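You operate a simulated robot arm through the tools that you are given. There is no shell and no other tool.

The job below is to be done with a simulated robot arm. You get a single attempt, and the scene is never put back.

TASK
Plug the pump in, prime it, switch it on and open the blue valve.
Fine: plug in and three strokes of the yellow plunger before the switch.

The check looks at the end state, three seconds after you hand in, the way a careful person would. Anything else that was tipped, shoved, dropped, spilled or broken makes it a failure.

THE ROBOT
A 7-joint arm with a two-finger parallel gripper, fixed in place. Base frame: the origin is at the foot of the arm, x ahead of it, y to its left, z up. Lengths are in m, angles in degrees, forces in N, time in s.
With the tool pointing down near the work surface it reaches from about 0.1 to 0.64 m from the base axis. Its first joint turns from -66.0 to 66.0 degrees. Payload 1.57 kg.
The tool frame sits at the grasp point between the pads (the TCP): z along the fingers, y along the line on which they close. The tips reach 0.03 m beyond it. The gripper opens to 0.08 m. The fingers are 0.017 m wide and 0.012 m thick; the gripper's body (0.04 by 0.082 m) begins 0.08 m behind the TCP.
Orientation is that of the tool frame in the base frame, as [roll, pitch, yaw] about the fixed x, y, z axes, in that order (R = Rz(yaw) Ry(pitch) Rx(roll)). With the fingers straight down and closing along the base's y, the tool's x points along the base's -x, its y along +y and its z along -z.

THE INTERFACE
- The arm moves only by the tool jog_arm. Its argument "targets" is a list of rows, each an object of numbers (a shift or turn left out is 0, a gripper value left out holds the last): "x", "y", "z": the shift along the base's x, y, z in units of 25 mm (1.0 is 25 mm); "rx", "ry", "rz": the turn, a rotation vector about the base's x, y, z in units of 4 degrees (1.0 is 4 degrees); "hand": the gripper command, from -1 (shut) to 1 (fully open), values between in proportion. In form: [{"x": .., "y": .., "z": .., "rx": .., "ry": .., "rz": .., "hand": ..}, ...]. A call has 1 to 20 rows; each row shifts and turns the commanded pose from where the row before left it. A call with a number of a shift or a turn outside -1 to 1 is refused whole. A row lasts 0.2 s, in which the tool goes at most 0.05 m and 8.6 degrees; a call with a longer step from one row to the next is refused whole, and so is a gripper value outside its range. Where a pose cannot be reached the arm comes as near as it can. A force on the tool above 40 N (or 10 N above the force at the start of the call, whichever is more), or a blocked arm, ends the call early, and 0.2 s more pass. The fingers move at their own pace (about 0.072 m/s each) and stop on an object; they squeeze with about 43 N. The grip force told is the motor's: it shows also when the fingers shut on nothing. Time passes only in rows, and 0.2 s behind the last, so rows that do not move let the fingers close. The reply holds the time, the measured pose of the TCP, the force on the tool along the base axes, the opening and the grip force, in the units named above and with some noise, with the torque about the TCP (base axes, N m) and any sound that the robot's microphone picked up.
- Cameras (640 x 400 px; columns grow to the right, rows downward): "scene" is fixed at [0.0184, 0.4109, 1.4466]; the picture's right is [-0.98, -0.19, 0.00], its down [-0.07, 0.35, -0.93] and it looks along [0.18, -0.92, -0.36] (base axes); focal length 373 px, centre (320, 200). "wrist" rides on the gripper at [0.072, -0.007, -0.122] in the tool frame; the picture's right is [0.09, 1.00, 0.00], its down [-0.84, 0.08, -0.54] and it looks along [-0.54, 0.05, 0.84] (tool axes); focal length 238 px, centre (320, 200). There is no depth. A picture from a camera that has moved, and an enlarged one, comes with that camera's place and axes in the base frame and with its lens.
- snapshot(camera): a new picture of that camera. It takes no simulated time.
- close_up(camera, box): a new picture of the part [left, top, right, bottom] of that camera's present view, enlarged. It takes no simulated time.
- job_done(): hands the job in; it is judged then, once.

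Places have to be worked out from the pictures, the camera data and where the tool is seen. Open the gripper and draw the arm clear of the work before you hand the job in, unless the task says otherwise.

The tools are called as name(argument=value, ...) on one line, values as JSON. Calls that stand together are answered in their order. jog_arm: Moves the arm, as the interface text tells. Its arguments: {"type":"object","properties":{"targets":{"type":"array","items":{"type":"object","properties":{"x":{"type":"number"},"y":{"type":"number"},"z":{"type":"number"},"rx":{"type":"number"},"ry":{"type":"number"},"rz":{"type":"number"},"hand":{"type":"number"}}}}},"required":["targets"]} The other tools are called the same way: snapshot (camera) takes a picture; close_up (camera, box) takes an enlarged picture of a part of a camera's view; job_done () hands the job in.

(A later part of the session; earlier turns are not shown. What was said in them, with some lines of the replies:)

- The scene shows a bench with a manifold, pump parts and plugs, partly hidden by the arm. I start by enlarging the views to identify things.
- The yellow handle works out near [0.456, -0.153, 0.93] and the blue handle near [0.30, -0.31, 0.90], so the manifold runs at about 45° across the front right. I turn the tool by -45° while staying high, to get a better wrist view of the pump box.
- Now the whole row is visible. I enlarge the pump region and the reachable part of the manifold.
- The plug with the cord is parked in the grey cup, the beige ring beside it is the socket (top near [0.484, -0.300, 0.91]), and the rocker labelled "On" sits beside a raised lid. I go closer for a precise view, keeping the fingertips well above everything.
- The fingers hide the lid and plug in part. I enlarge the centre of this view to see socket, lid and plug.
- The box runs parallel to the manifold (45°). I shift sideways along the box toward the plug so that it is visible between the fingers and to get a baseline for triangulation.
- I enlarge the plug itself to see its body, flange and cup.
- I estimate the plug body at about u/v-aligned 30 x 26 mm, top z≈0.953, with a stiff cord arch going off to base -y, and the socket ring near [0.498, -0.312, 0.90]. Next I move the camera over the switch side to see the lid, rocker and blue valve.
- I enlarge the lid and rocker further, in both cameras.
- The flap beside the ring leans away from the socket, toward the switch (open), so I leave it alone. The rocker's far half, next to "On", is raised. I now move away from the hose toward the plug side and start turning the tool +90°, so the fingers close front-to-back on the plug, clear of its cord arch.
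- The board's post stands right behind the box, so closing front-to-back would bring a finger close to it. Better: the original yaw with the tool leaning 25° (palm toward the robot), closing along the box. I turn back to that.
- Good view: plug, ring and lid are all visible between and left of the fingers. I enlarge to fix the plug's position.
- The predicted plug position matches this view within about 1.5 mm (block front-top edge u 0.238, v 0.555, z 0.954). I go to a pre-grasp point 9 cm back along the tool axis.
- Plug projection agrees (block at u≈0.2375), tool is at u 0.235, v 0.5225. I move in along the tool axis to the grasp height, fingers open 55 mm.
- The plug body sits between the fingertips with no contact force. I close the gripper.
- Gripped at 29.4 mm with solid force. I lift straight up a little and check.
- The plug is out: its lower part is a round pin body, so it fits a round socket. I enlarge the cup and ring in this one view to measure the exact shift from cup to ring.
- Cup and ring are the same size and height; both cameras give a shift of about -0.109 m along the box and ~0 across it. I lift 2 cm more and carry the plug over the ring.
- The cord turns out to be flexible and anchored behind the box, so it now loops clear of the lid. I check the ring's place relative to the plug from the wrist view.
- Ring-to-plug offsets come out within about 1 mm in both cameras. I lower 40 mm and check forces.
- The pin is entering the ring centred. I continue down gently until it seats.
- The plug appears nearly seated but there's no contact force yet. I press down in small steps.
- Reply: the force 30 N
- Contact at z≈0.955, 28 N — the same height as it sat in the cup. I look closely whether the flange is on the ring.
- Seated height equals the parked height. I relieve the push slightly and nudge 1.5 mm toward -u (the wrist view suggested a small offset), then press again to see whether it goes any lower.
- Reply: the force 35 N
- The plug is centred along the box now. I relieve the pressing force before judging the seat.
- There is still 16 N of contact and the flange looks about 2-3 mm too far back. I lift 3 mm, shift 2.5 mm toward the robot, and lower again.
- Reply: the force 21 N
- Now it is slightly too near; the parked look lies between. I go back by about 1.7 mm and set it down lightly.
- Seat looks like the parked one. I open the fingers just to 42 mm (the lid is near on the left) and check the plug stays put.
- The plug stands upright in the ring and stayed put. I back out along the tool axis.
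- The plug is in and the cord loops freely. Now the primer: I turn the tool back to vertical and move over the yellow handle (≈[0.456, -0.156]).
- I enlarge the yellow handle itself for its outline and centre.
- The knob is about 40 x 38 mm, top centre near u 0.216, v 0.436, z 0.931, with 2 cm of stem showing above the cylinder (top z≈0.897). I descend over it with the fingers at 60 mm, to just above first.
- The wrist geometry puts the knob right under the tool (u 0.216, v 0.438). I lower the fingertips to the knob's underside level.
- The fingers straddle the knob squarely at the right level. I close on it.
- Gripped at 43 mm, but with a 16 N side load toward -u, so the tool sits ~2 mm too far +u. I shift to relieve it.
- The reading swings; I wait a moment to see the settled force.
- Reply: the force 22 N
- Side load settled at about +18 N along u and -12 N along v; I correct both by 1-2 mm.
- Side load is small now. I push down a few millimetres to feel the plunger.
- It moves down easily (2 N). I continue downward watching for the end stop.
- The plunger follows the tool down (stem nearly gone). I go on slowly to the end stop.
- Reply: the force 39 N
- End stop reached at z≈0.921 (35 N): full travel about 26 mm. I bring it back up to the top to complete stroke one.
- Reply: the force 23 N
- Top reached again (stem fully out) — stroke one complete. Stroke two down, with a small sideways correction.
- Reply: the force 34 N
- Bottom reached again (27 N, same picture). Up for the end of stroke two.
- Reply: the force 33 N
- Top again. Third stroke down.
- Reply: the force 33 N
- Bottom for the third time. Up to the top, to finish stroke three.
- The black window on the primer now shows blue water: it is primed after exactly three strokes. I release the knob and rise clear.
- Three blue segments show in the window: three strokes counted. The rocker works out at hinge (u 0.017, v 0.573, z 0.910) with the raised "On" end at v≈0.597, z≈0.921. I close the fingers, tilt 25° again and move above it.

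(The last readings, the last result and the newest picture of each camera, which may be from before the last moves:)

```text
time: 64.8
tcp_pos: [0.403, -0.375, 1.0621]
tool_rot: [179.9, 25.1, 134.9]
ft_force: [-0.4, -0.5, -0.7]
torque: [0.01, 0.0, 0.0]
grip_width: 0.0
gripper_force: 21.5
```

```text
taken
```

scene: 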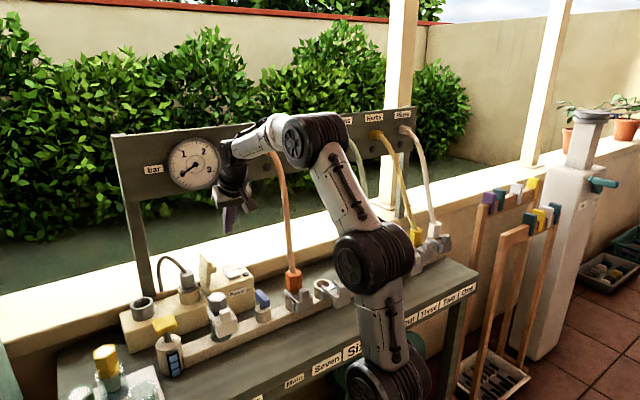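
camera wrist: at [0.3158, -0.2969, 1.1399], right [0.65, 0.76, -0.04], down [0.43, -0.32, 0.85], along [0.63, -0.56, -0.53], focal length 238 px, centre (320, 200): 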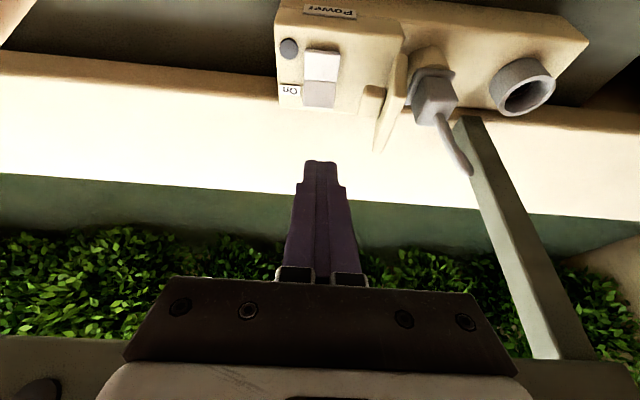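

The rocker hinge re-measures at u 0.017, v 0.573 as expected. I come down to about 1 cm above the raised "On" end.

jog_arm(targets=[{"x": 0.128, "y": -0.155, "z": -0.693}, {"x": 0.128, "y": -0.155, "z": -0.693}, {"x": 0.128, "y": -0.155, "z": -0.693}, {"x": 0.128, "y": -0.155, "z": -0.693}, {"x": 0.128, "y": -0.155, "z": -0.693}, {"x": 0.128, "y": -0.155, "z": -0.693}, {}])

snapshot(camera="wrist")

close_up(camera="scene", box=[180, 225, 276, 305])

```text
time: 66.4
tcp_pos: [0.4197, -0.3992, 0.9564]
tool_rot: [179.9, 25.1, 134.8]
ft_force: [-0.5, -0.4, -0.2]
torque: [-0.01, 0.01, 0.02]
grip_width: 0.0
gripper_force: 21.1
```

```text
taken
camera wrist: at [0.3332, -0.3198, 1.0353], right [0.65, 0.76, -0.04], down [0.43, -0.32, 0.85], along [0.63, -0.56, -0.53], focal length 238 px, centre (320, 200)
```

wrist: 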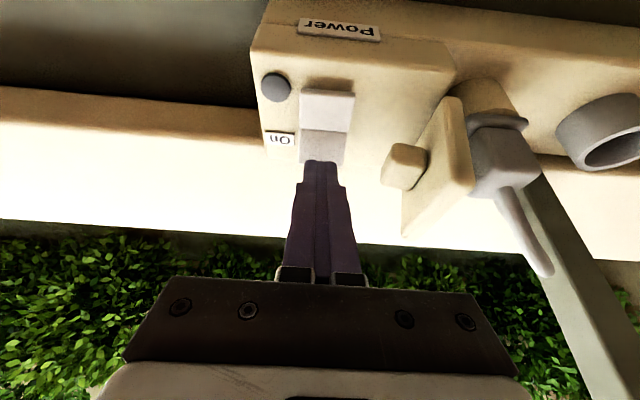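

```text
5.00 times, centred on (228, 265) of scene
camera zoom: at [0.0184, 0.4109, 1.4466], right [-0.98, -0.19, 0.0], down [-0.07, 0.35, -0.93], along [0.18, -0.92, -0.36], focal length 1863 px, centre (780, -125)
```

zoom: 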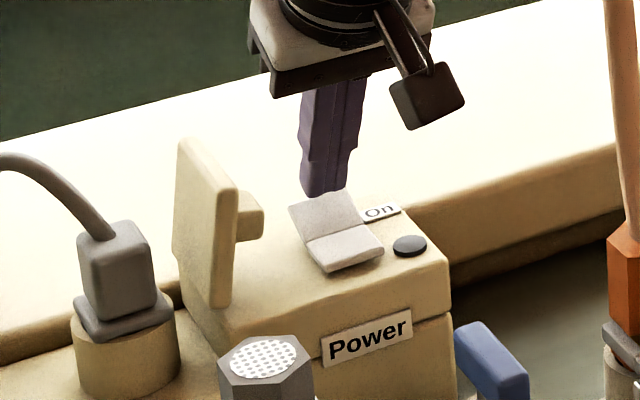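

The tip is over the far end of the "On" half. I press down gently.

jog_arm(targets=[{"z": -0.2}, {"z": -0.2}, {"z": -0.2}, {"z": -0.15}, {}])

close_up(camera="scene", box=[180, 225, 276, 305])

```text
time: 67.6
tcp_pos: [0.42, -0.3993, 0.9405]
tool_rot: [-180.0, 25.4, 134.7]
ft_force: [-4.7, 1.5, 11.9]
torque: [0.0, 0.12, -0.02]
grip_width: 0.0
gripper_force: 21.1
```

```text
5.00 times, centred on (228, 265) of scene
camera zoom: at [0.0181, 0.4111, 1.4466], right [-0.98, -0.19, 0.0], down [-0.07, 0.35, -0.93], along [0.18, -0.92, -0.36], focal length 1863 px, centre (780, -125)
```

zoom: 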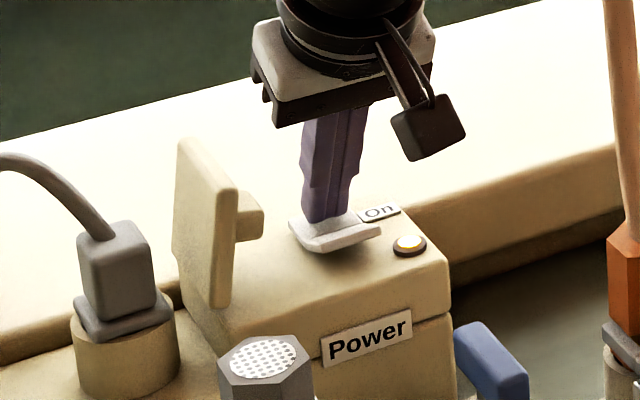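

The rocker has tipped to "On" and the lamp is lit. I lift off along the tool axis and check that it stays on.

jog_arm(targets=[{"z": 0.4}, {"x": -0.24, "y": 0.24, "z": 0.725}, {"x": -0.24, "y": 0.24, "z": 0.725}, {"x": -0.24, "y": 0.24, "z": 0.725}, {"x": -0.24, "y": 0.24, "z": 0.725}, {"x": -0.24, "y": 0.24, "z": 0.725}, {}])

snapshot(camera="scene")

close_up(camera="scene", box=[130, 240, 290, 340])

close_up(camera="scene", box=[130, 120, 258, 200])

```text
time: 69.2
tcp_pos: [0.3905, -0.3668, 1.0367]
tool_rot: [179.9, 25.0, 134.8]
ft_force: [0.1, 0.3, 0.3]
torque: [-0.01, 0.0, -0.01]
grip_width: 0.0
gripper_force: 21.3
```

```text
taken
```

scene: 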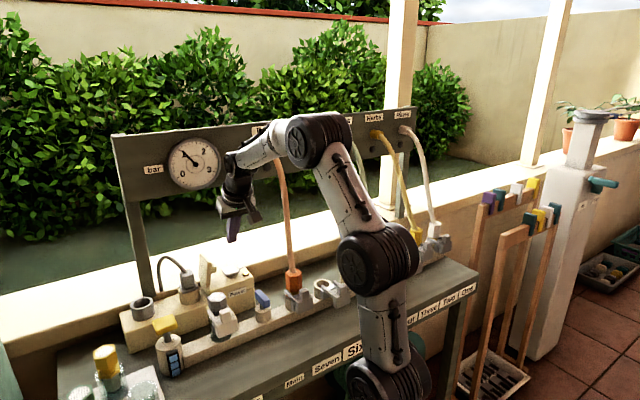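

```text
4.00 times, centred on (210, 290) of scene
camera zoom: at [0.0184, 0.4109, 1.4466], right [-0.98, -0.19, 0.0], down [-0.07, 0.35, -0.93], along [0.18, -0.92, -0.36], focal length 1491 px, centre (760, -160)
```

zoom: 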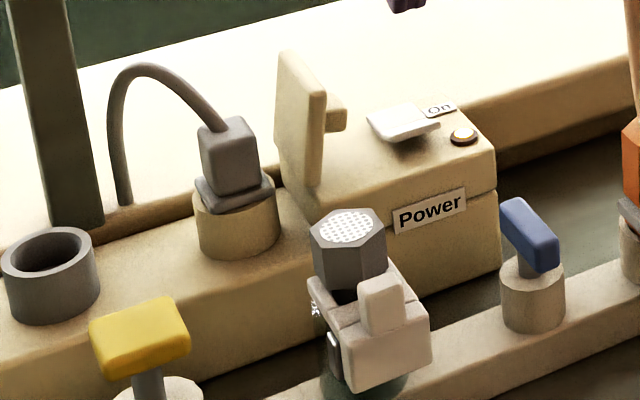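

```text
5.00 times, centred on (194, 160) of scene
camera zoom: at [0.0184, 0.4109, 1.4466], right [-0.98, -0.19, 0.0], down [-0.07, 0.35, -0.93], along [0.18, -0.92, -0.36], focal length 1863 px, centre (950, 400)
```

zoom: 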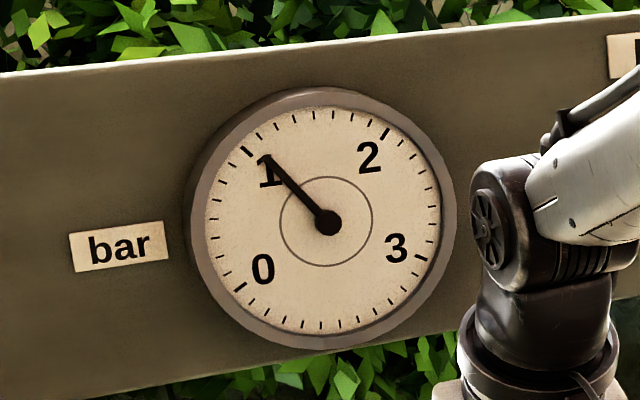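

The pump is on (lamp lit, gauge at about 1.1 bar, rocker stays down). Now the blue valve: I return the tool to vertical and go over it (≈[0.300, -0.312]) with the fingers half open.

jog_arm(targets=[{"x": -0.361, "y": 0.218, "z": 0.2, "rx": 0.442, "ry": 0.442, "hand": 0.1}, {"x": -0.361, "y": 0.218, "z": 0.2, "rx": 0.442, "ry": 0.442}, {"x": -0.361, "y": 0.218, "z": 0.2, "rx": 0.442, "ry": 0.442}, {"x": -0.361, "y": 0.218, "z": 0.2, "rx": 0.442, "ry": 0.442}, {"x": -0.361, "y": 0.218, "rx": 0.442, "ry": 0.442}, {"x": -0.361, "y": 0.218, "rx": 0.442, "ry": 0.442}, {"x": -0.361, "y": 0.218, "rx": 0.442, "ry": 0.442}, {"x": -0.361, "y": 0.218, "rx": 0.442, "ry": 0.442}, {"x": -0.361, "y": 0.218, "rx": 0.442, "ry": 0.442}, {"x": -0.361, "y": 0.218, "rx": 0.442, "ry": 0.442}, {}])

snapshot(camera="wrist")

close_up(camera="wrist", box=[256, 60, 400, 150])

close_up(camera="scene", box=[240, 275, 304, 330])

```text
time: 71.6
tcp_pos: [0.3015, -0.3137, 1.0574]
tool_rot: [179.9, 0.0, 135.0]
ft_force: [0.3, -0.6, 0.8]
torque: [0.02, 0.01, 0.02]
grip_width: 0.0441
gripper_force: 0.1
```

```text
taken
camera wrist: at [0.246, -0.267, 1.1792], right [0.64, 0.77, 0.0], down [0.65, -0.54, 0.54], along [0.42, -0.35, -0.84], focal length 238 px, centre (320, 200)
```

wrist: 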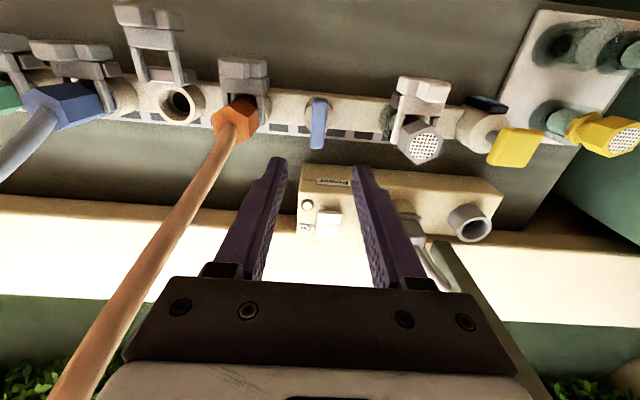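

```text
4.44 times, centred on (328, 105) of wrist
camera zoom: at [0.246, -0.267, 1.1792], right [0.64, 0.77, 0.0], down [0.65, -0.54, 0.54], along [0.42, -0.35, -0.84], focal length 1059 px, centre (284, 622)
```

zoom: 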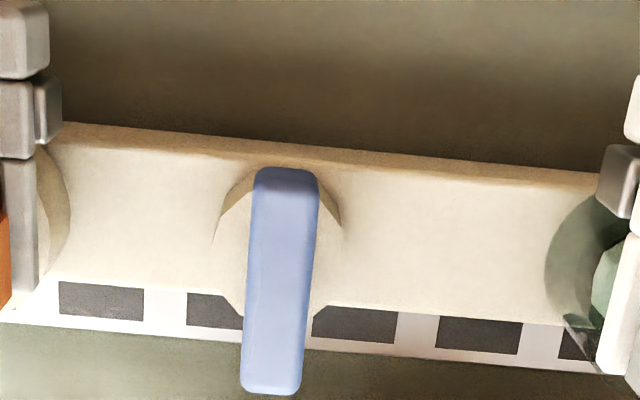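

```text
7.27 times, centred on (272, 302) of scene
camera zoom: at [0.0184, 0.4109, 1.4466], right [-0.98, -0.19, 0.0], down [-0.07, 0.35, -0.93], along [0.18, -0.92, -0.36], focal length 2710 px, centre (669, -546)
```

zoom: 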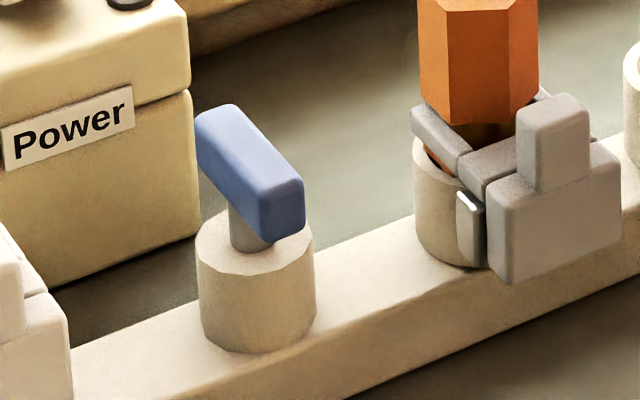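

The blue bar is centred on its post at u -0.009, v 0.438, top z≈0.903, about 53 x 16 x 18 mm, lying across the manifold (closed). I descend over it with a 44 mm opening.

jog_arm(targets=[{"x": 0.085, "y": -0.085, "z": -0.78}, {"z": -0.78}, {"z": -0.78}, {"z": -0.78}, {"z": -0.7}, {}])

close_up(camera="wrist", box=[220, 60, 420, 185])

close_up(camera="scene", box=[210, 230, 338, 330])

```text
time: 73.0
tcp_pos: [0.3024, -0.3146, 0.9608]
tool_rot: [180.0, 0.0, 134.8]
ft_force: [0.1, 0.9, 0.5]
torque: [0.02, 0.0, -0.03]
grip_width: 0.0438
gripper_force: 0.0
```

```text
3.20 times, centred on (320, 122) of wrist
camera zoom: at [0.2474, -0.2683, 1.0831], right [0.64, 0.77, 0.0], down [0.65, -0.54, 0.54], along [0.42, -0.35, -0.84], focal length 763 px, centre (320, 448)
```

zoom: 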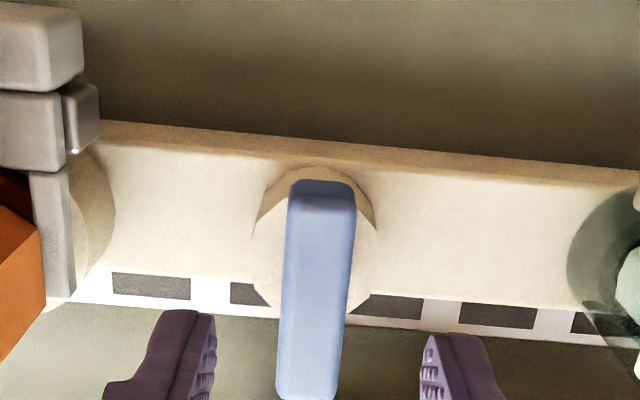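

```text
4.00 times, centred on (274, 280) of scene
camera zoom: at [0.0184, 0.4109, 1.4466], right [-0.98, -0.19, 0.0], down [-0.07, 0.35, -0.93], along [0.18, -0.92, -0.36], focal length 1491 px, centre (504, -120)
```

zoom: 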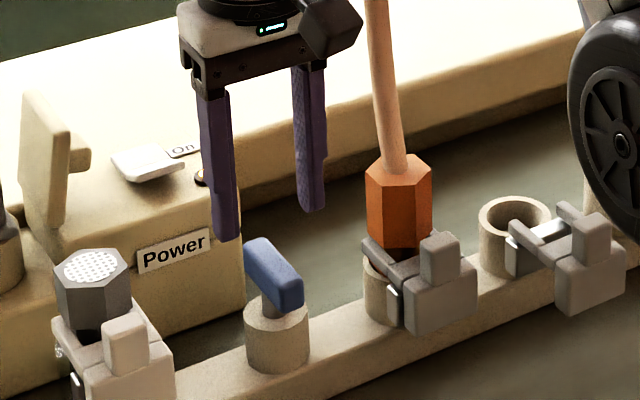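

Alignment is good (bar u -0.009, tool u -0.0086). I lower to grasp height.

jog_arm(targets=[{"z": -0.6}, {"z": -0.6}, {"z": -0.5}, {"z": -0.36}, {}])

close_up(camera="wrist", box=[220, 80, 420, 205])

close_up(camera="scene", box=[230, 260, 310, 320])

```text
time: 74.2
tcp_pos: [0.3008, -0.3154, 0.9116]
tool_rot: [179.9, 0.0, 134.9]
ft_force: [0.3, 0.1, 0.4]
torque: [0.0, 0.01, -0.01]
grip_width: 0.0443
gripper_force: 0.0
```

```text
3.20 times, centred on (320, 142) of wrist
camera zoom: at [0.2459, -0.2685, 1.0327], right [0.64, 0.77, 0.0], down [0.65, -0.54, 0.54], along [0.42, -0.35, -0.84], focal length 763 px, centre (320, 384)
```

zoom: 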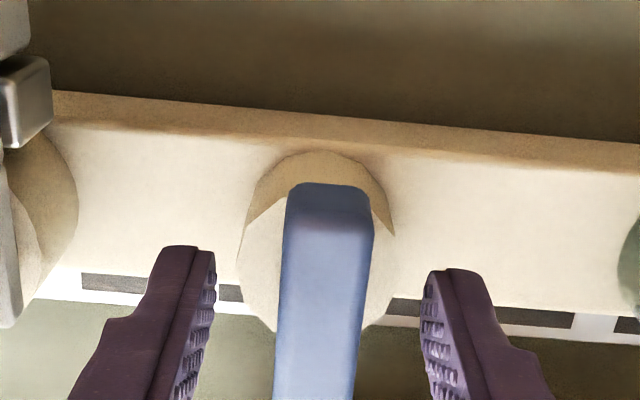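

```text
6.67 times, centred on (270, 290) of scene
camera zoom: at [0.0184, 0.4109, 1.4466], right [-0.98, -0.19, 0.0], down [-0.07, 0.35, -0.93], along [0.18, -0.92, -0.36], focal length 2484 px, centre (653, -400)
```

zoom: 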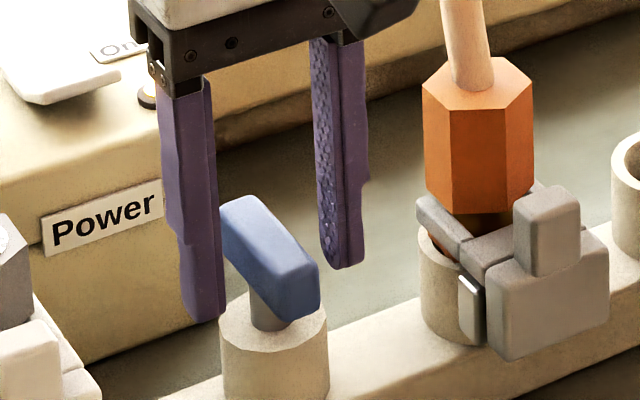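

Fingers straddle the bar evenly. I close on it.

jog_arm(targets=[{"hand": -1}, {}, {}, {}])

close_up(camera="wrist", box=[220, 80, 420, 205])

```text
time: 75.2
tcp_pos: [0.3005, -0.3148, 0.9119]
tool_rot: [-179.9, -0.1, 134.9]
ft_force: [-1.0, -0.5, -1.5]
torque: [-0.16, -0.13, 0.09]
grip_width: 0.0167
gripper_force: 32.4
```

```text
3.20 times, centred on (320, 142) of wrist
camera zoom: at [0.2459, -0.2686, 1.0328], right [0.64, 0.77, 0.0], down [0.65, -0.54, 0.54], along [0.42, -0.35, -0.84], focal length 763 px, centre (320, 384)
```

zoom: 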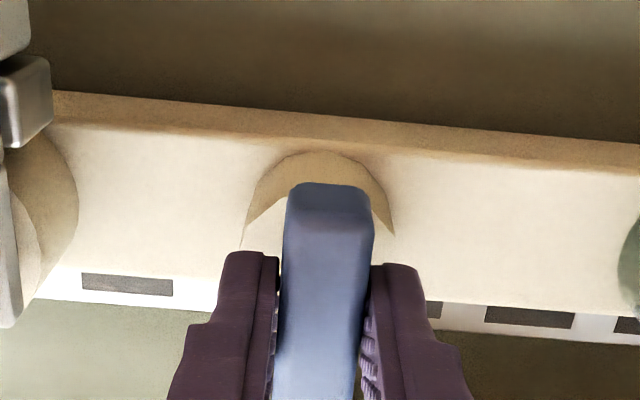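

Gripped at 16.7 mm, no side load. I test the turning direction with a few degrees clockwise.

jog_arm(targets=[{"rz": -0.5}, {"rz": -0.5}, {"rz": -0.5}, {}])

```text
time: 76.2
tcp_pos: [0.3019, -0.3154, 0.9117]
tool_rot: [-179.9, 0.0, 128.9]
ft_force: [-3.7, 6.2, 6.4]
torque: [-0.01, -0.02, 0.78]
grip_width: 0.0186
gripper_force: 32.8
```

Clockwise is resisted (0.78 Nm and the fingers are being pried open), so I return and try counter-clockwise.

jog_arm(targets=[{"rz": 0.5}, {"rz": 0.5}, {"rz": 0.5}, {"rz": 0.5}, {"rz": 0.5}, {"rz": 0.5}, {}])

close_up(camera="wrist", box=[220, 80, 420, 205])

```text
time: 77.8
tcp_pos: [0.3008, -0.3162, 0.9112]
tool_rot: [-180.0, 0.2, 140.9]
ft_force: [-10.9, -7.0, 6.3]
torque: [-0.67, -0.59, -0.01]
grip_width: 0.0167
gripper_force: 32.2
```

```text
3.20 times, centred on (320, 142) of wrist
camera zoom: at [0.2419, -0.2755, 1.0326], right [0.56, 0.83, 0.0], down [0.7, -0.47, 0.54], along [0.45, -0.3, -0.84], focal length 763 px, centre (320, 384)
```

zoom: 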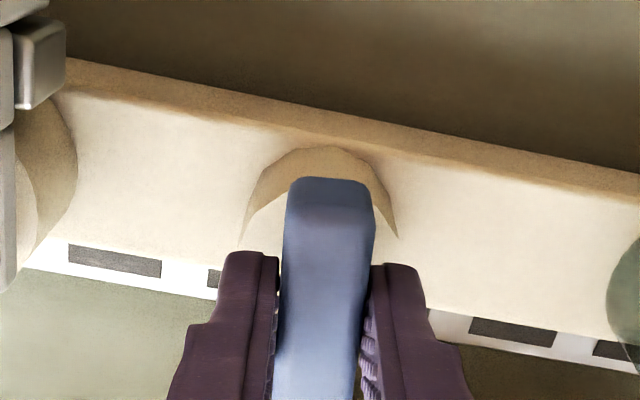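

Counter-clockwise turns freely (torque ≈ 0, bar follows). I continue in stages, easing the small side load.

jog_arm(targets=[{"rz": 0.7, "x": -0.04, "y": -0.03}, {"rz": 0.7}, {"rz": 0.7}, {"rz": 0.7}, {"rz": 0.7}, {}])

close_up(camera="scene", box=[210, 230, 338, 330])

```text
time: 79.2
tcp_pos: [0.3014, -0.3177, 0.9113]
tool_rot: [-180.0, 0.0, 154.9]
ft_force: [-5.0, -5.7, 9.4]
torque: [-0.28, -0.52, 0.0]
grip_width: 0.0168
gripper_force: 31.9
```

```text
4.00 times, centred on (274, 280) of scene
camera zoom: at [0.0181, 0.4109, 1.4467], right [-0.98, -0.19, 0.0], down [-0.07, 0.35, -0.93], along [0.18, -0.92, -0.36], focal length 1491 px, centre (504, -120)
```

zoom: 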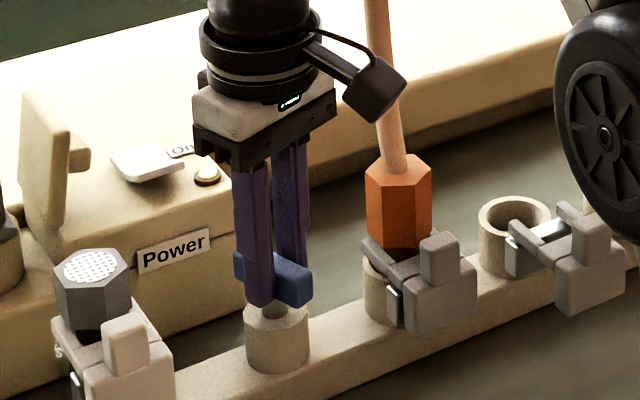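

It turns well. A full 90° with this grip would bring the wrist camera close to the orange hose, so I turn to about 60° now and will push the rest with a fingertip.

jog_arm(targets=[{"rz": 0.8, "x": -0.02, "y": -0.02, "z": 0.04}, {"rz": 0.8}, {"rz": 0.8}, {"rz": 0.8}, {"rz": 0.8}, {"rz": 0.8}, {}])

close_up(camera="scene", box=[210, 230, 338, 330])

```text
time: 80.8
tcp_pos: [0.301, -0.317, 0.9122]
tool_rot: [-179.9, 0.0, 174.2]
ft_force: [11.7, -16.2, -13.7]
torque: [-0.02, 0.2, -0.03]
grip_width: 0.0169
gripper_force: 32.0
```

```text
4.00 times, centred on (274, 280) of scene
camera zoom: at [0.0188, 0.4104, 1.4468], right [-0.98, -0.19, 0.0], down [-0.07, 0.35, -0.93], along [0.18, -0.92, -0.36], focal length 1491 px, centre (504, -120)
```

zoom: 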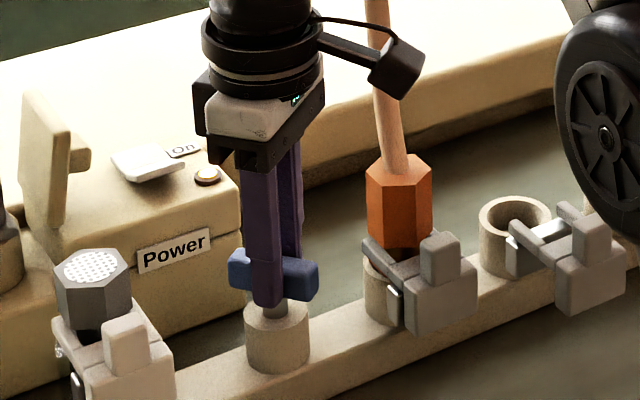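

Side load has built up along v; I correct and go on another 18°.

jog_arm(targets=[{"x": 0.05, "y": -0.06, "z": -0.025}, {"rz": 0.75}, {"rz": 0.75}, {"rz": 0.75}, {"rz": 0.75}, {"rz": 0.75}, {"rz": 0.75}, {}])

close_up(camera="scene", box=[210, 230, 338, 330])

snapshot(camera="wrist")

```text
time: 82.6
tcp_pos: [0.3007, -0.3184, 0.9122]
tool_rot: [179.9, 0.0, -167.9]
ft_force: [-6.2, -8.2, 5.4]
torque: [-0.2, 0.73, -0.03]
grip_width: 0.017
gripper_force: 31.3
```

```text
4.00 times, centred on (274, 280) of scene
camera zoom: at [0.0182, 0.4108, 1.4467], right [-0.98, -0.19, 0.0], down [-0.07, 0.35, -0.93], along [0.18, -0.92, -0.36], focal length 1491 px, centre (504, -120)
```

zoom: 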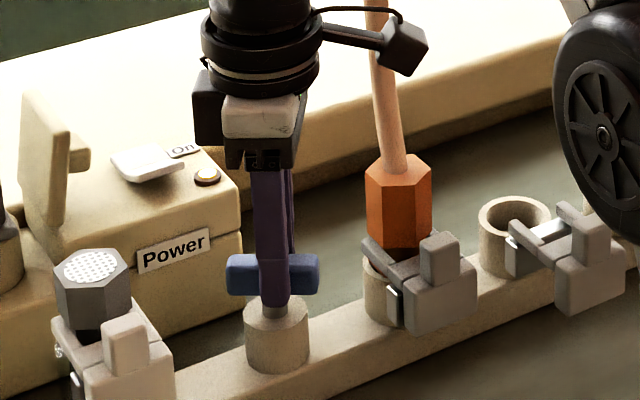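

```text
taken
camera wrist: at [0.2324, -0.3401, 1.0328], right [-0.3, 0.95, 0.0], down [0.8, 0.25, 0.54], along [0.52, 0.16, -0.84], focal length 238 px, centre (320, 200)
```

wrist: 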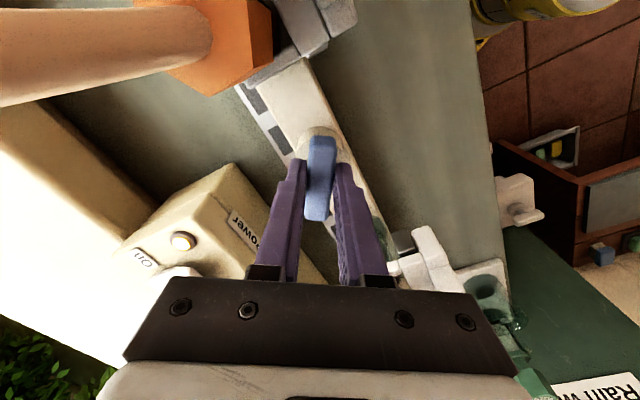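

The bar has followed to 57°. I release it, rise, and turn the tool back to its neutral yaw away from the hose.

jog_arm(targets=[{"hand": -0.1}, {}, {}, {"z": 0.5}, {"z": 0.8}, {"z": 0.8}, {"z": 0.8}, {"z": 0.5, "rz": -1}, {"rz": -1}, {"rz": -1}, {"rz": -1}, {"rz": -1}, {"rz": -1}, {"rz": -1}, {"rz": -1}, {"rz": -1}, {"rz": -1}, {"rz": -1}, {"rz": -1}, {"rz": -1}])

jog_arm(targets=[{"rz": -1, "hand": -1}, {"rz": -0.25}, {}, {}])

snapshot(camera="wrist")

close_up(camera="scene", box=[210, 230, 338, 330])

```text
time: 86.8
tcp_pos: [0.3022, -0.3184, 0.996]
tool_rot: [-180.0, 0.0, 140.0]
ft_force: [-0.9, 0.4, 0.4]
torque: [-0.02, 0.0, -0.01]
grip_width: 0.036
gripper_force: 0.2
```

```text
time: 87.8
tcp_pos: [0.3018, -0.3186, 0.9961]
tool_rot: [180.0, -0.1, 135.0]
ft_force: [-0.5, -0.2, -0.2]
torque: [-0.01, 0.0, -0.04]
grip_width: 0.0
gripper_force: 21.5
```

```text
taken
camera wrist: at [0.2468, -0.2718, 1.1176], right [0.64, 0.77, 0.0], down [0.65, -0.54, 0.54], along [0.42, -0.35, -0.84], focal length 238 px, centre (320, 200)
```

wrist: 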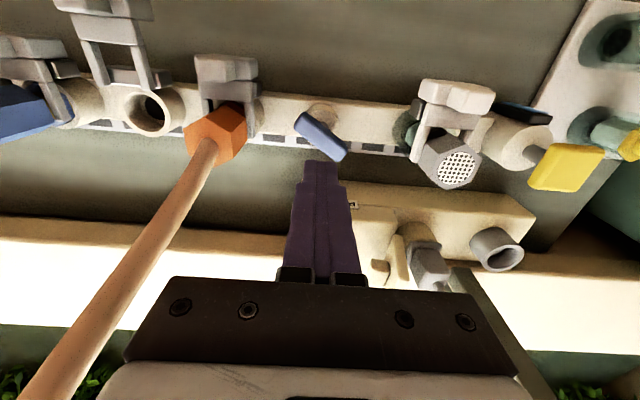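

```text
4.00 times, centred on (274, 280) of scene
camera zoom: at [0.0184, 0.4109, 1.4466], right [-0.98, -0.19, 0.0], down [-0.07, 0.35, -0.93], along [0.18, -0.92, -0.36], focal length 1491 px, centre (504, -120)
```

zoom: 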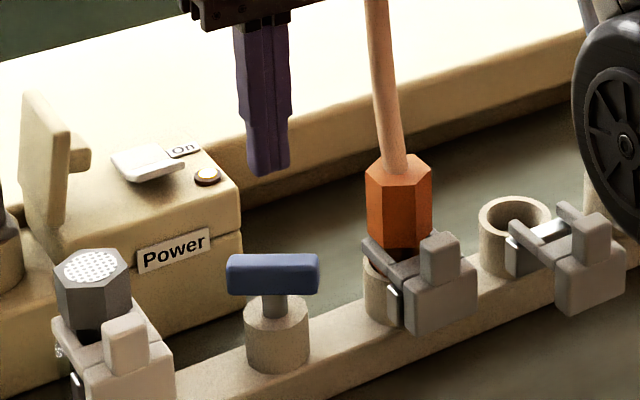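

The bar stays at about 57°. I move the closed fingertips behind its +u end (u 0.010, v 0.482) and lower beside it.

jog_arm(targets=[{"x": 0.616, "y": -0.2}, {"x": 0.616, "y": -0.2}, {"x": 0.616, "y": -0.2}, {"z": -0.7}, {"z": -0.7}, {"z": -0.7}, {"z": -0.7}, {"z": -0.6}, {}])

close_up(camera="wrist", box=[220, 60, 420, 205])

close_up(camera="scene", box=[210, 230, 338, 330])

```text
time: 89.8
tcp_pos: [0.3483, -0.334, 0.9113]
tool_rot: [-180.0, -0.1, 135.1]
ft_force: [0.3, 1.0, -1.2]
torque: [0.03, 0.02, 0.03]
grip_width: 0.0
gripper_force: 21.4
```

```text
2.76 times, centred on (320, 132) of wrist
camera zoom: at [0.2927, -0.2879, 1.0312], right [0.64, 0.77, 0.0], down [0.65, -0.54, 0.54], along [0.42, -0.35, -0.84], focal length 658 px, centre (320, 386)
```

zoom: 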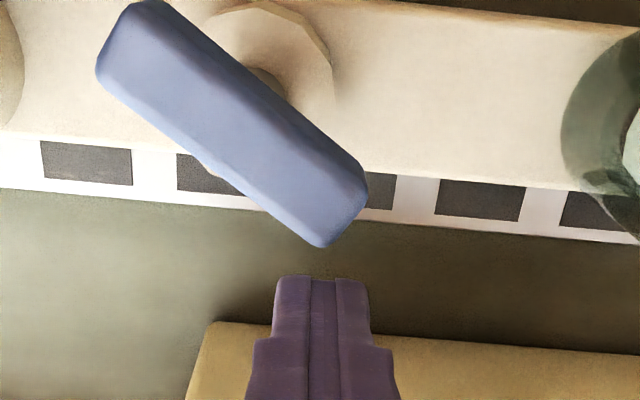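

```text
4.00 times, centred on (274, 280) of scene
camera zoom: at [0.0184, 0.4109, 1.4466], right [-0.98, -0.19, 0.0], down [-0.07, 0.35, -0.93], along [0.18, -0.92, -0.36], focal length 1491 px, centre (504, -120)
```

zoom: 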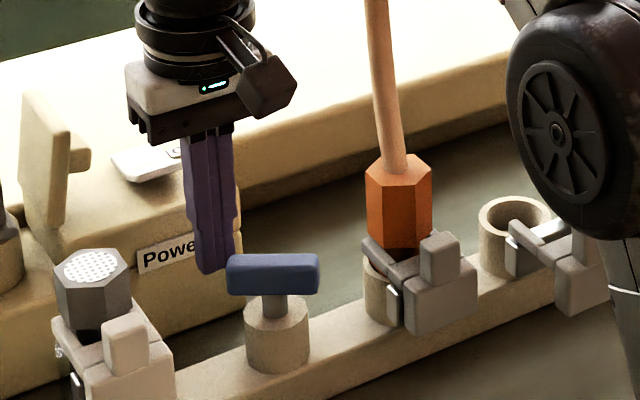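

The fingertip stands right behind the bar's end. I push toward the robot (-v) in small steps.

jog_arm(targets=[{"x": -0.14, "y": 0.14}, {"x": -0.14, "y": 0.14}, {"x": -0.14, "y": 0.14}, {"x": -0.14, "y": 0.14}, {}])

close_up(camera="wrist", box=[220, 60, 420, 205])

```text
time: 91.0
tcp_pos: [0.333, -0.3203, 0.9103]
tool_rot: [179.9, 0.0, 135.1]
ft_force: [0.4, 0.7, -0.3]
torque: [0.02, 0.02, 0.01]
grip_width: 0.0
gripper_force: 21.2
```

```text
2.76 times, centred on (320, 132) of wrist
camera zoom: at [0.2791, -0.2734, 1.032], right [0.64, 0.77, 0.0], down [0.65, -0.54, 0.54], along [0.42, -0.35, -0.84], focal length 658 px, centre (320, 386)
```

zoom: 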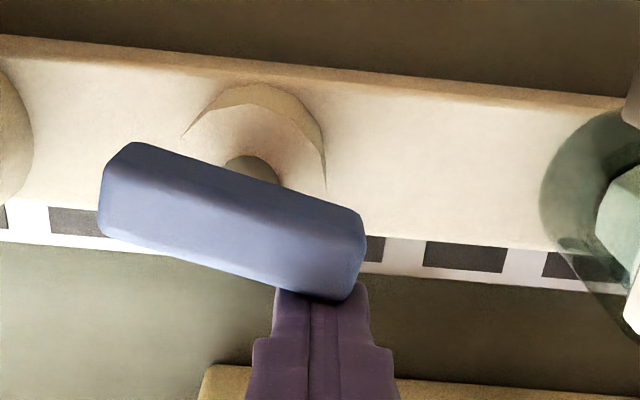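

Bar is within about 10° of the manifold line. I continue slowly until the stop is felt.

jog_arm(targets=[{"x": -0.07, "y": 0.07}, {"x": -0.07, "y": 0.07}, {"x": -0.07, "y": 0.07}, {}])

close_up(camera="wrist", box=[220, 60, 420, 205])

```text
time: 92.0
tcp_pos: [0.3303, -0.3157, 0.9134]
tool_rot: [-179.9, 0.3, 135.1]
ft_force: [10.6, -11.6, -4.5]
torque: [-0.11, -0.14, 0.02]
grip_width: 0.0001
gripper_force: 21.0
```

```text
2.76 times, centred on (320, 132) of wrist
camera zoom: at [0.2747, -0.2688, 1.0331], right [0.64, 0.77, 0.0], down [0.64, -0.53, 0.55], along [0.42, -0.35, -0.84], focal length 658 px, centre (320, 386)
```

zoom: 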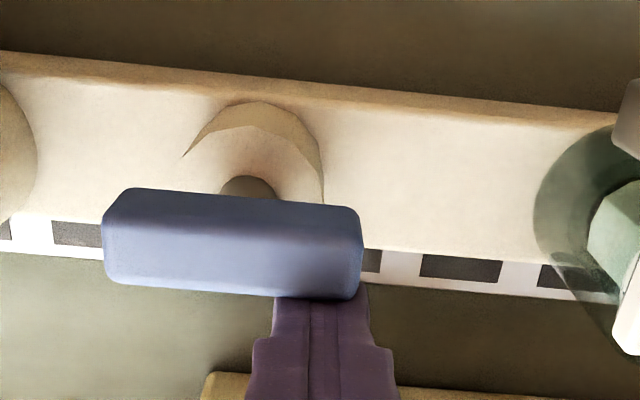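

A firm stop (16 N) with the bar in line with the manifold: fully open. I back off and rise.

jog_arm(targets=[{"x": 0.2, "y": -0.2}, {"x": 0.2, "y": -0.2}, {"z": 0.7}, {"z": 0.8}, {"z": 0.8}, {"z": 0.8}, {"z": 0.8}, {}])

snapshot(camera="scene")

snapshot(camera="wrist")

close_up(camera="scene", box=[130, 120, 258, 200])

close_up(camera="scene", box=[130, 240, 338, 370])

```text
time: 93.8
tcp_pos: [0.3388, -0.3241, 1.0092]
tool_rot: [-180.0, -0.1, 135.2]
ft_force: [0.1, 0.4, -0.1]
torque: [0.01, 0.0, -0.01]
grip_width: 0.0
gripper_force: 21.0
```

```text
taken
```

scene: 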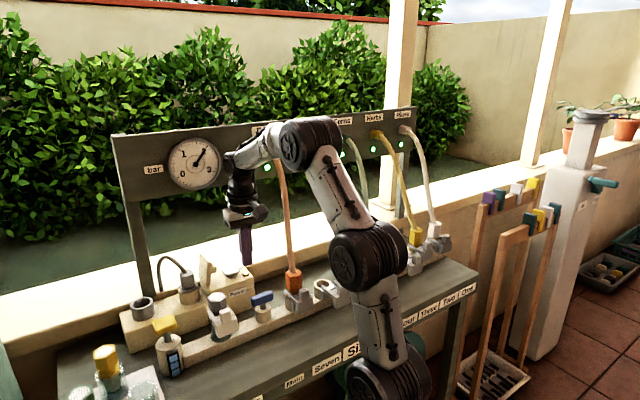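

```text
taken
camera wrist: at [0.2831, -0.2772, 1.1313], right [0.64, 0.77, 0.0], down [0.65, -0.54, 0.54], along [0.42, -0.35, -0.84], focal length 238 px, centre (320, 200)
```

wrist: 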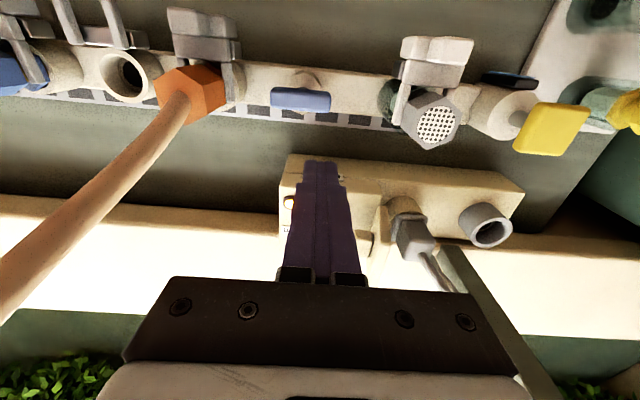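

```text
5.00 times, centred on (194, 160) of scene
camera zoom: at [0.0184, 0.4109, 1.4466], right [-0.98, -0.19, 0.0], down [-0.07, 0.35, -0.93], along [0.18, -0.92, -0.36], focal length 1863 px, centre (950, 400)
```

zoom: 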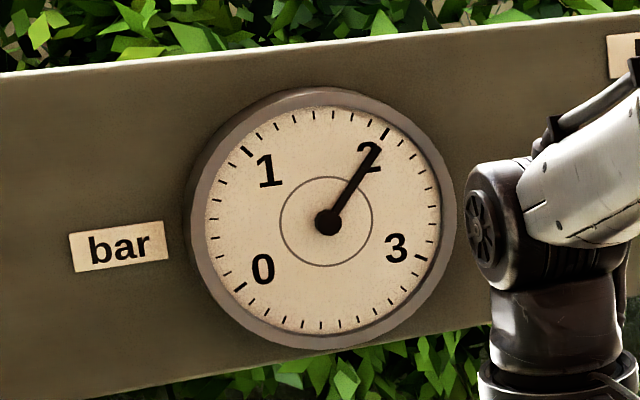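

```text
3.08 times, centred on (234, 305) of scene
camera zoom: at [0.0184, 0.4109, 1.4466], right [-0.98, -0.19, 0.0], down [-0.07, 0.35, -0.93], along [0.18, -0.92, -0.36], focal length 1147 px, centre (585, -123)
```

zoom: 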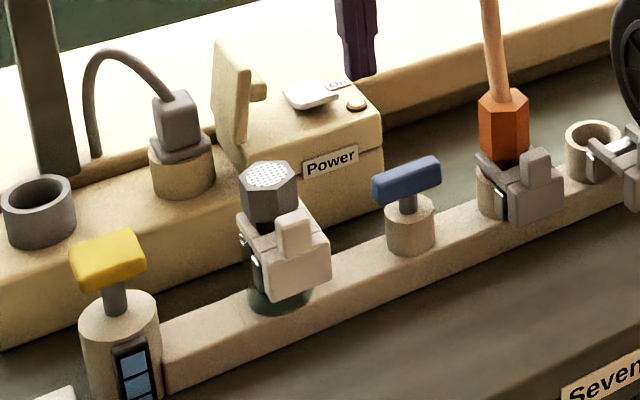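

Pressure has risen to about 2 bar and the outlet lamps are green; the plug, switch lamp and primer window all look right. I draw the arm up and back, open the gripper and check everything once more.

jog_arm(targets=[{"z": 0.9}, {"z": 0.9}, {"z": 0.9}, {"z": 0.9}, {"z": 0.9}, {"z": 0.9}, {"z": 0.9}, {"z": 0.9}, {"x": -0.5, "y": 0.6, "hand": 1}, {"x": -0.5, "y": 0.6}, {"x": -0.5, "y": 0.6}, {"x": -0.5, "y": 0.6}, {"x": -0.5, "y": 0.6}, {"x": -0.5, "y": 0.6}, {"x": -0.5, "y": 0.6}, {}, {}])

snapshot(camera="scene")

snapshot(camera="wrist")

close_up(camera="scene", box=[60, 230, 340, 400])

close_up(camera="scene", box=[120, 100, 440, 290])

```text
time: 97.4
tcp_pos: [0.2516, -0.2192, 1.188]
tool_rot: [179.9, 0.0, 135.2]
ft_force: [-0.2, 0.2, 0.5]
torque: [0.02, 0.02, -0.03]
grip_width: 0.0799
gripper_force: 0.1
```

```text
taken
```

scene: 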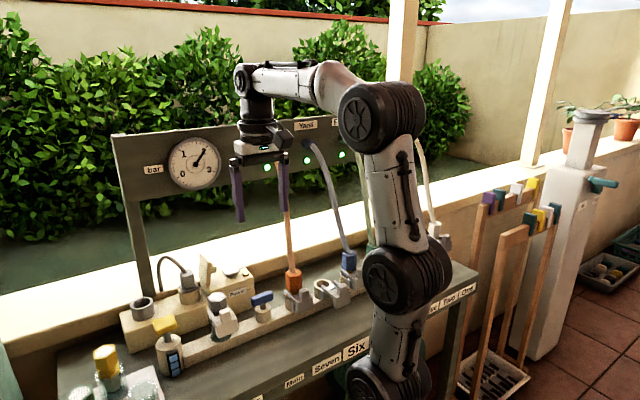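

```text
taken
camera wrist: at [0.1965, -0.1722, 1.3095], right [0.64, 0.77, 0.0], down [0.65, -0.54, 0.54], along [0.42, -0.35, -0.84], focal length 238 px, centre (320, 200)
```

wrist: 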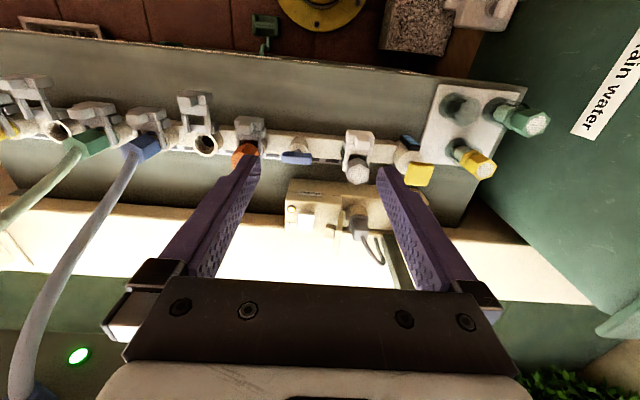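

```text
2.29 times, centred on (200, 315) of scene
camera zoom: at [0.0184, 0.4109, 1.4466], right [-0.98, -0.19, 0.0], down [-0.07, 0.35, -0.93], along [0.18, -0.92, -0.36], focal length 852 px, centre (594, -63)
```

zoom: 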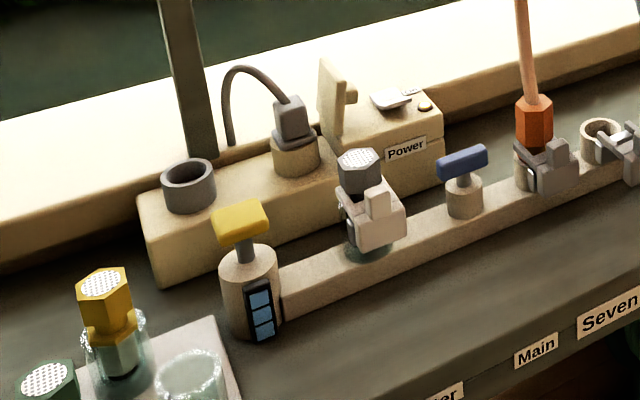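

```text
2.00 times, centred on (280, 195) of scene
camera zoom: at [0.0184, 0.4109, 1.4466], right [-0.98, -0.19, 0.0], down [-0.07, 0.35, -0.93], along [0.18, -0.92, -0.36], focal length 745 px, centre (400, 210)
```

zoom: 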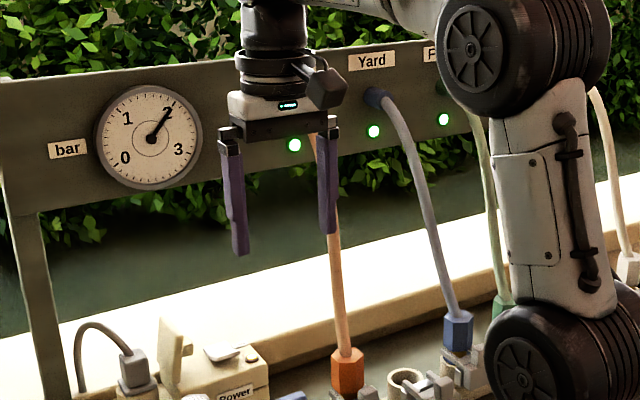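

Everything holds: the plug is seated in the socket, all three primer segments are blue, the rocker and lamp are on, the blue valve is in line, the gauge reads about 2 bar and the outlet lamps I can see are green. The gripper is open and the arm is clear, so I hand in.

job_done()

```text
The job is handed in.
```

The pump is plugged in, primed, switched on, and the blue valve is open. I've handed the job in; the result of the check hasn't come back.

- **Plug:** it stands upright in the socket ring, pressed down to the same height as when parked.
- **Primer:** I gave the yellow plunger three full strokes after plugging in and before touching the switch. All three segments in its window now show blue.
- **Switch:** the rocker is down on the "On" side and its lamp is lit.
- **Blue valve:** it turned counter-clockwise until it stopped, in line with the manifold. I gripped it for the first 57° and pushed the rest with the closed fingertips, to keep the wrist camera away from the orange hose.
- **Result:** the gauge rose from about 1.1 bar with the pump on to about 2 bar with the valve open. The outlet lamps I could see are green.

I saw nothing spilled, tipped or moved in the final pictures. The gripper is open and the arm is clear of the work.
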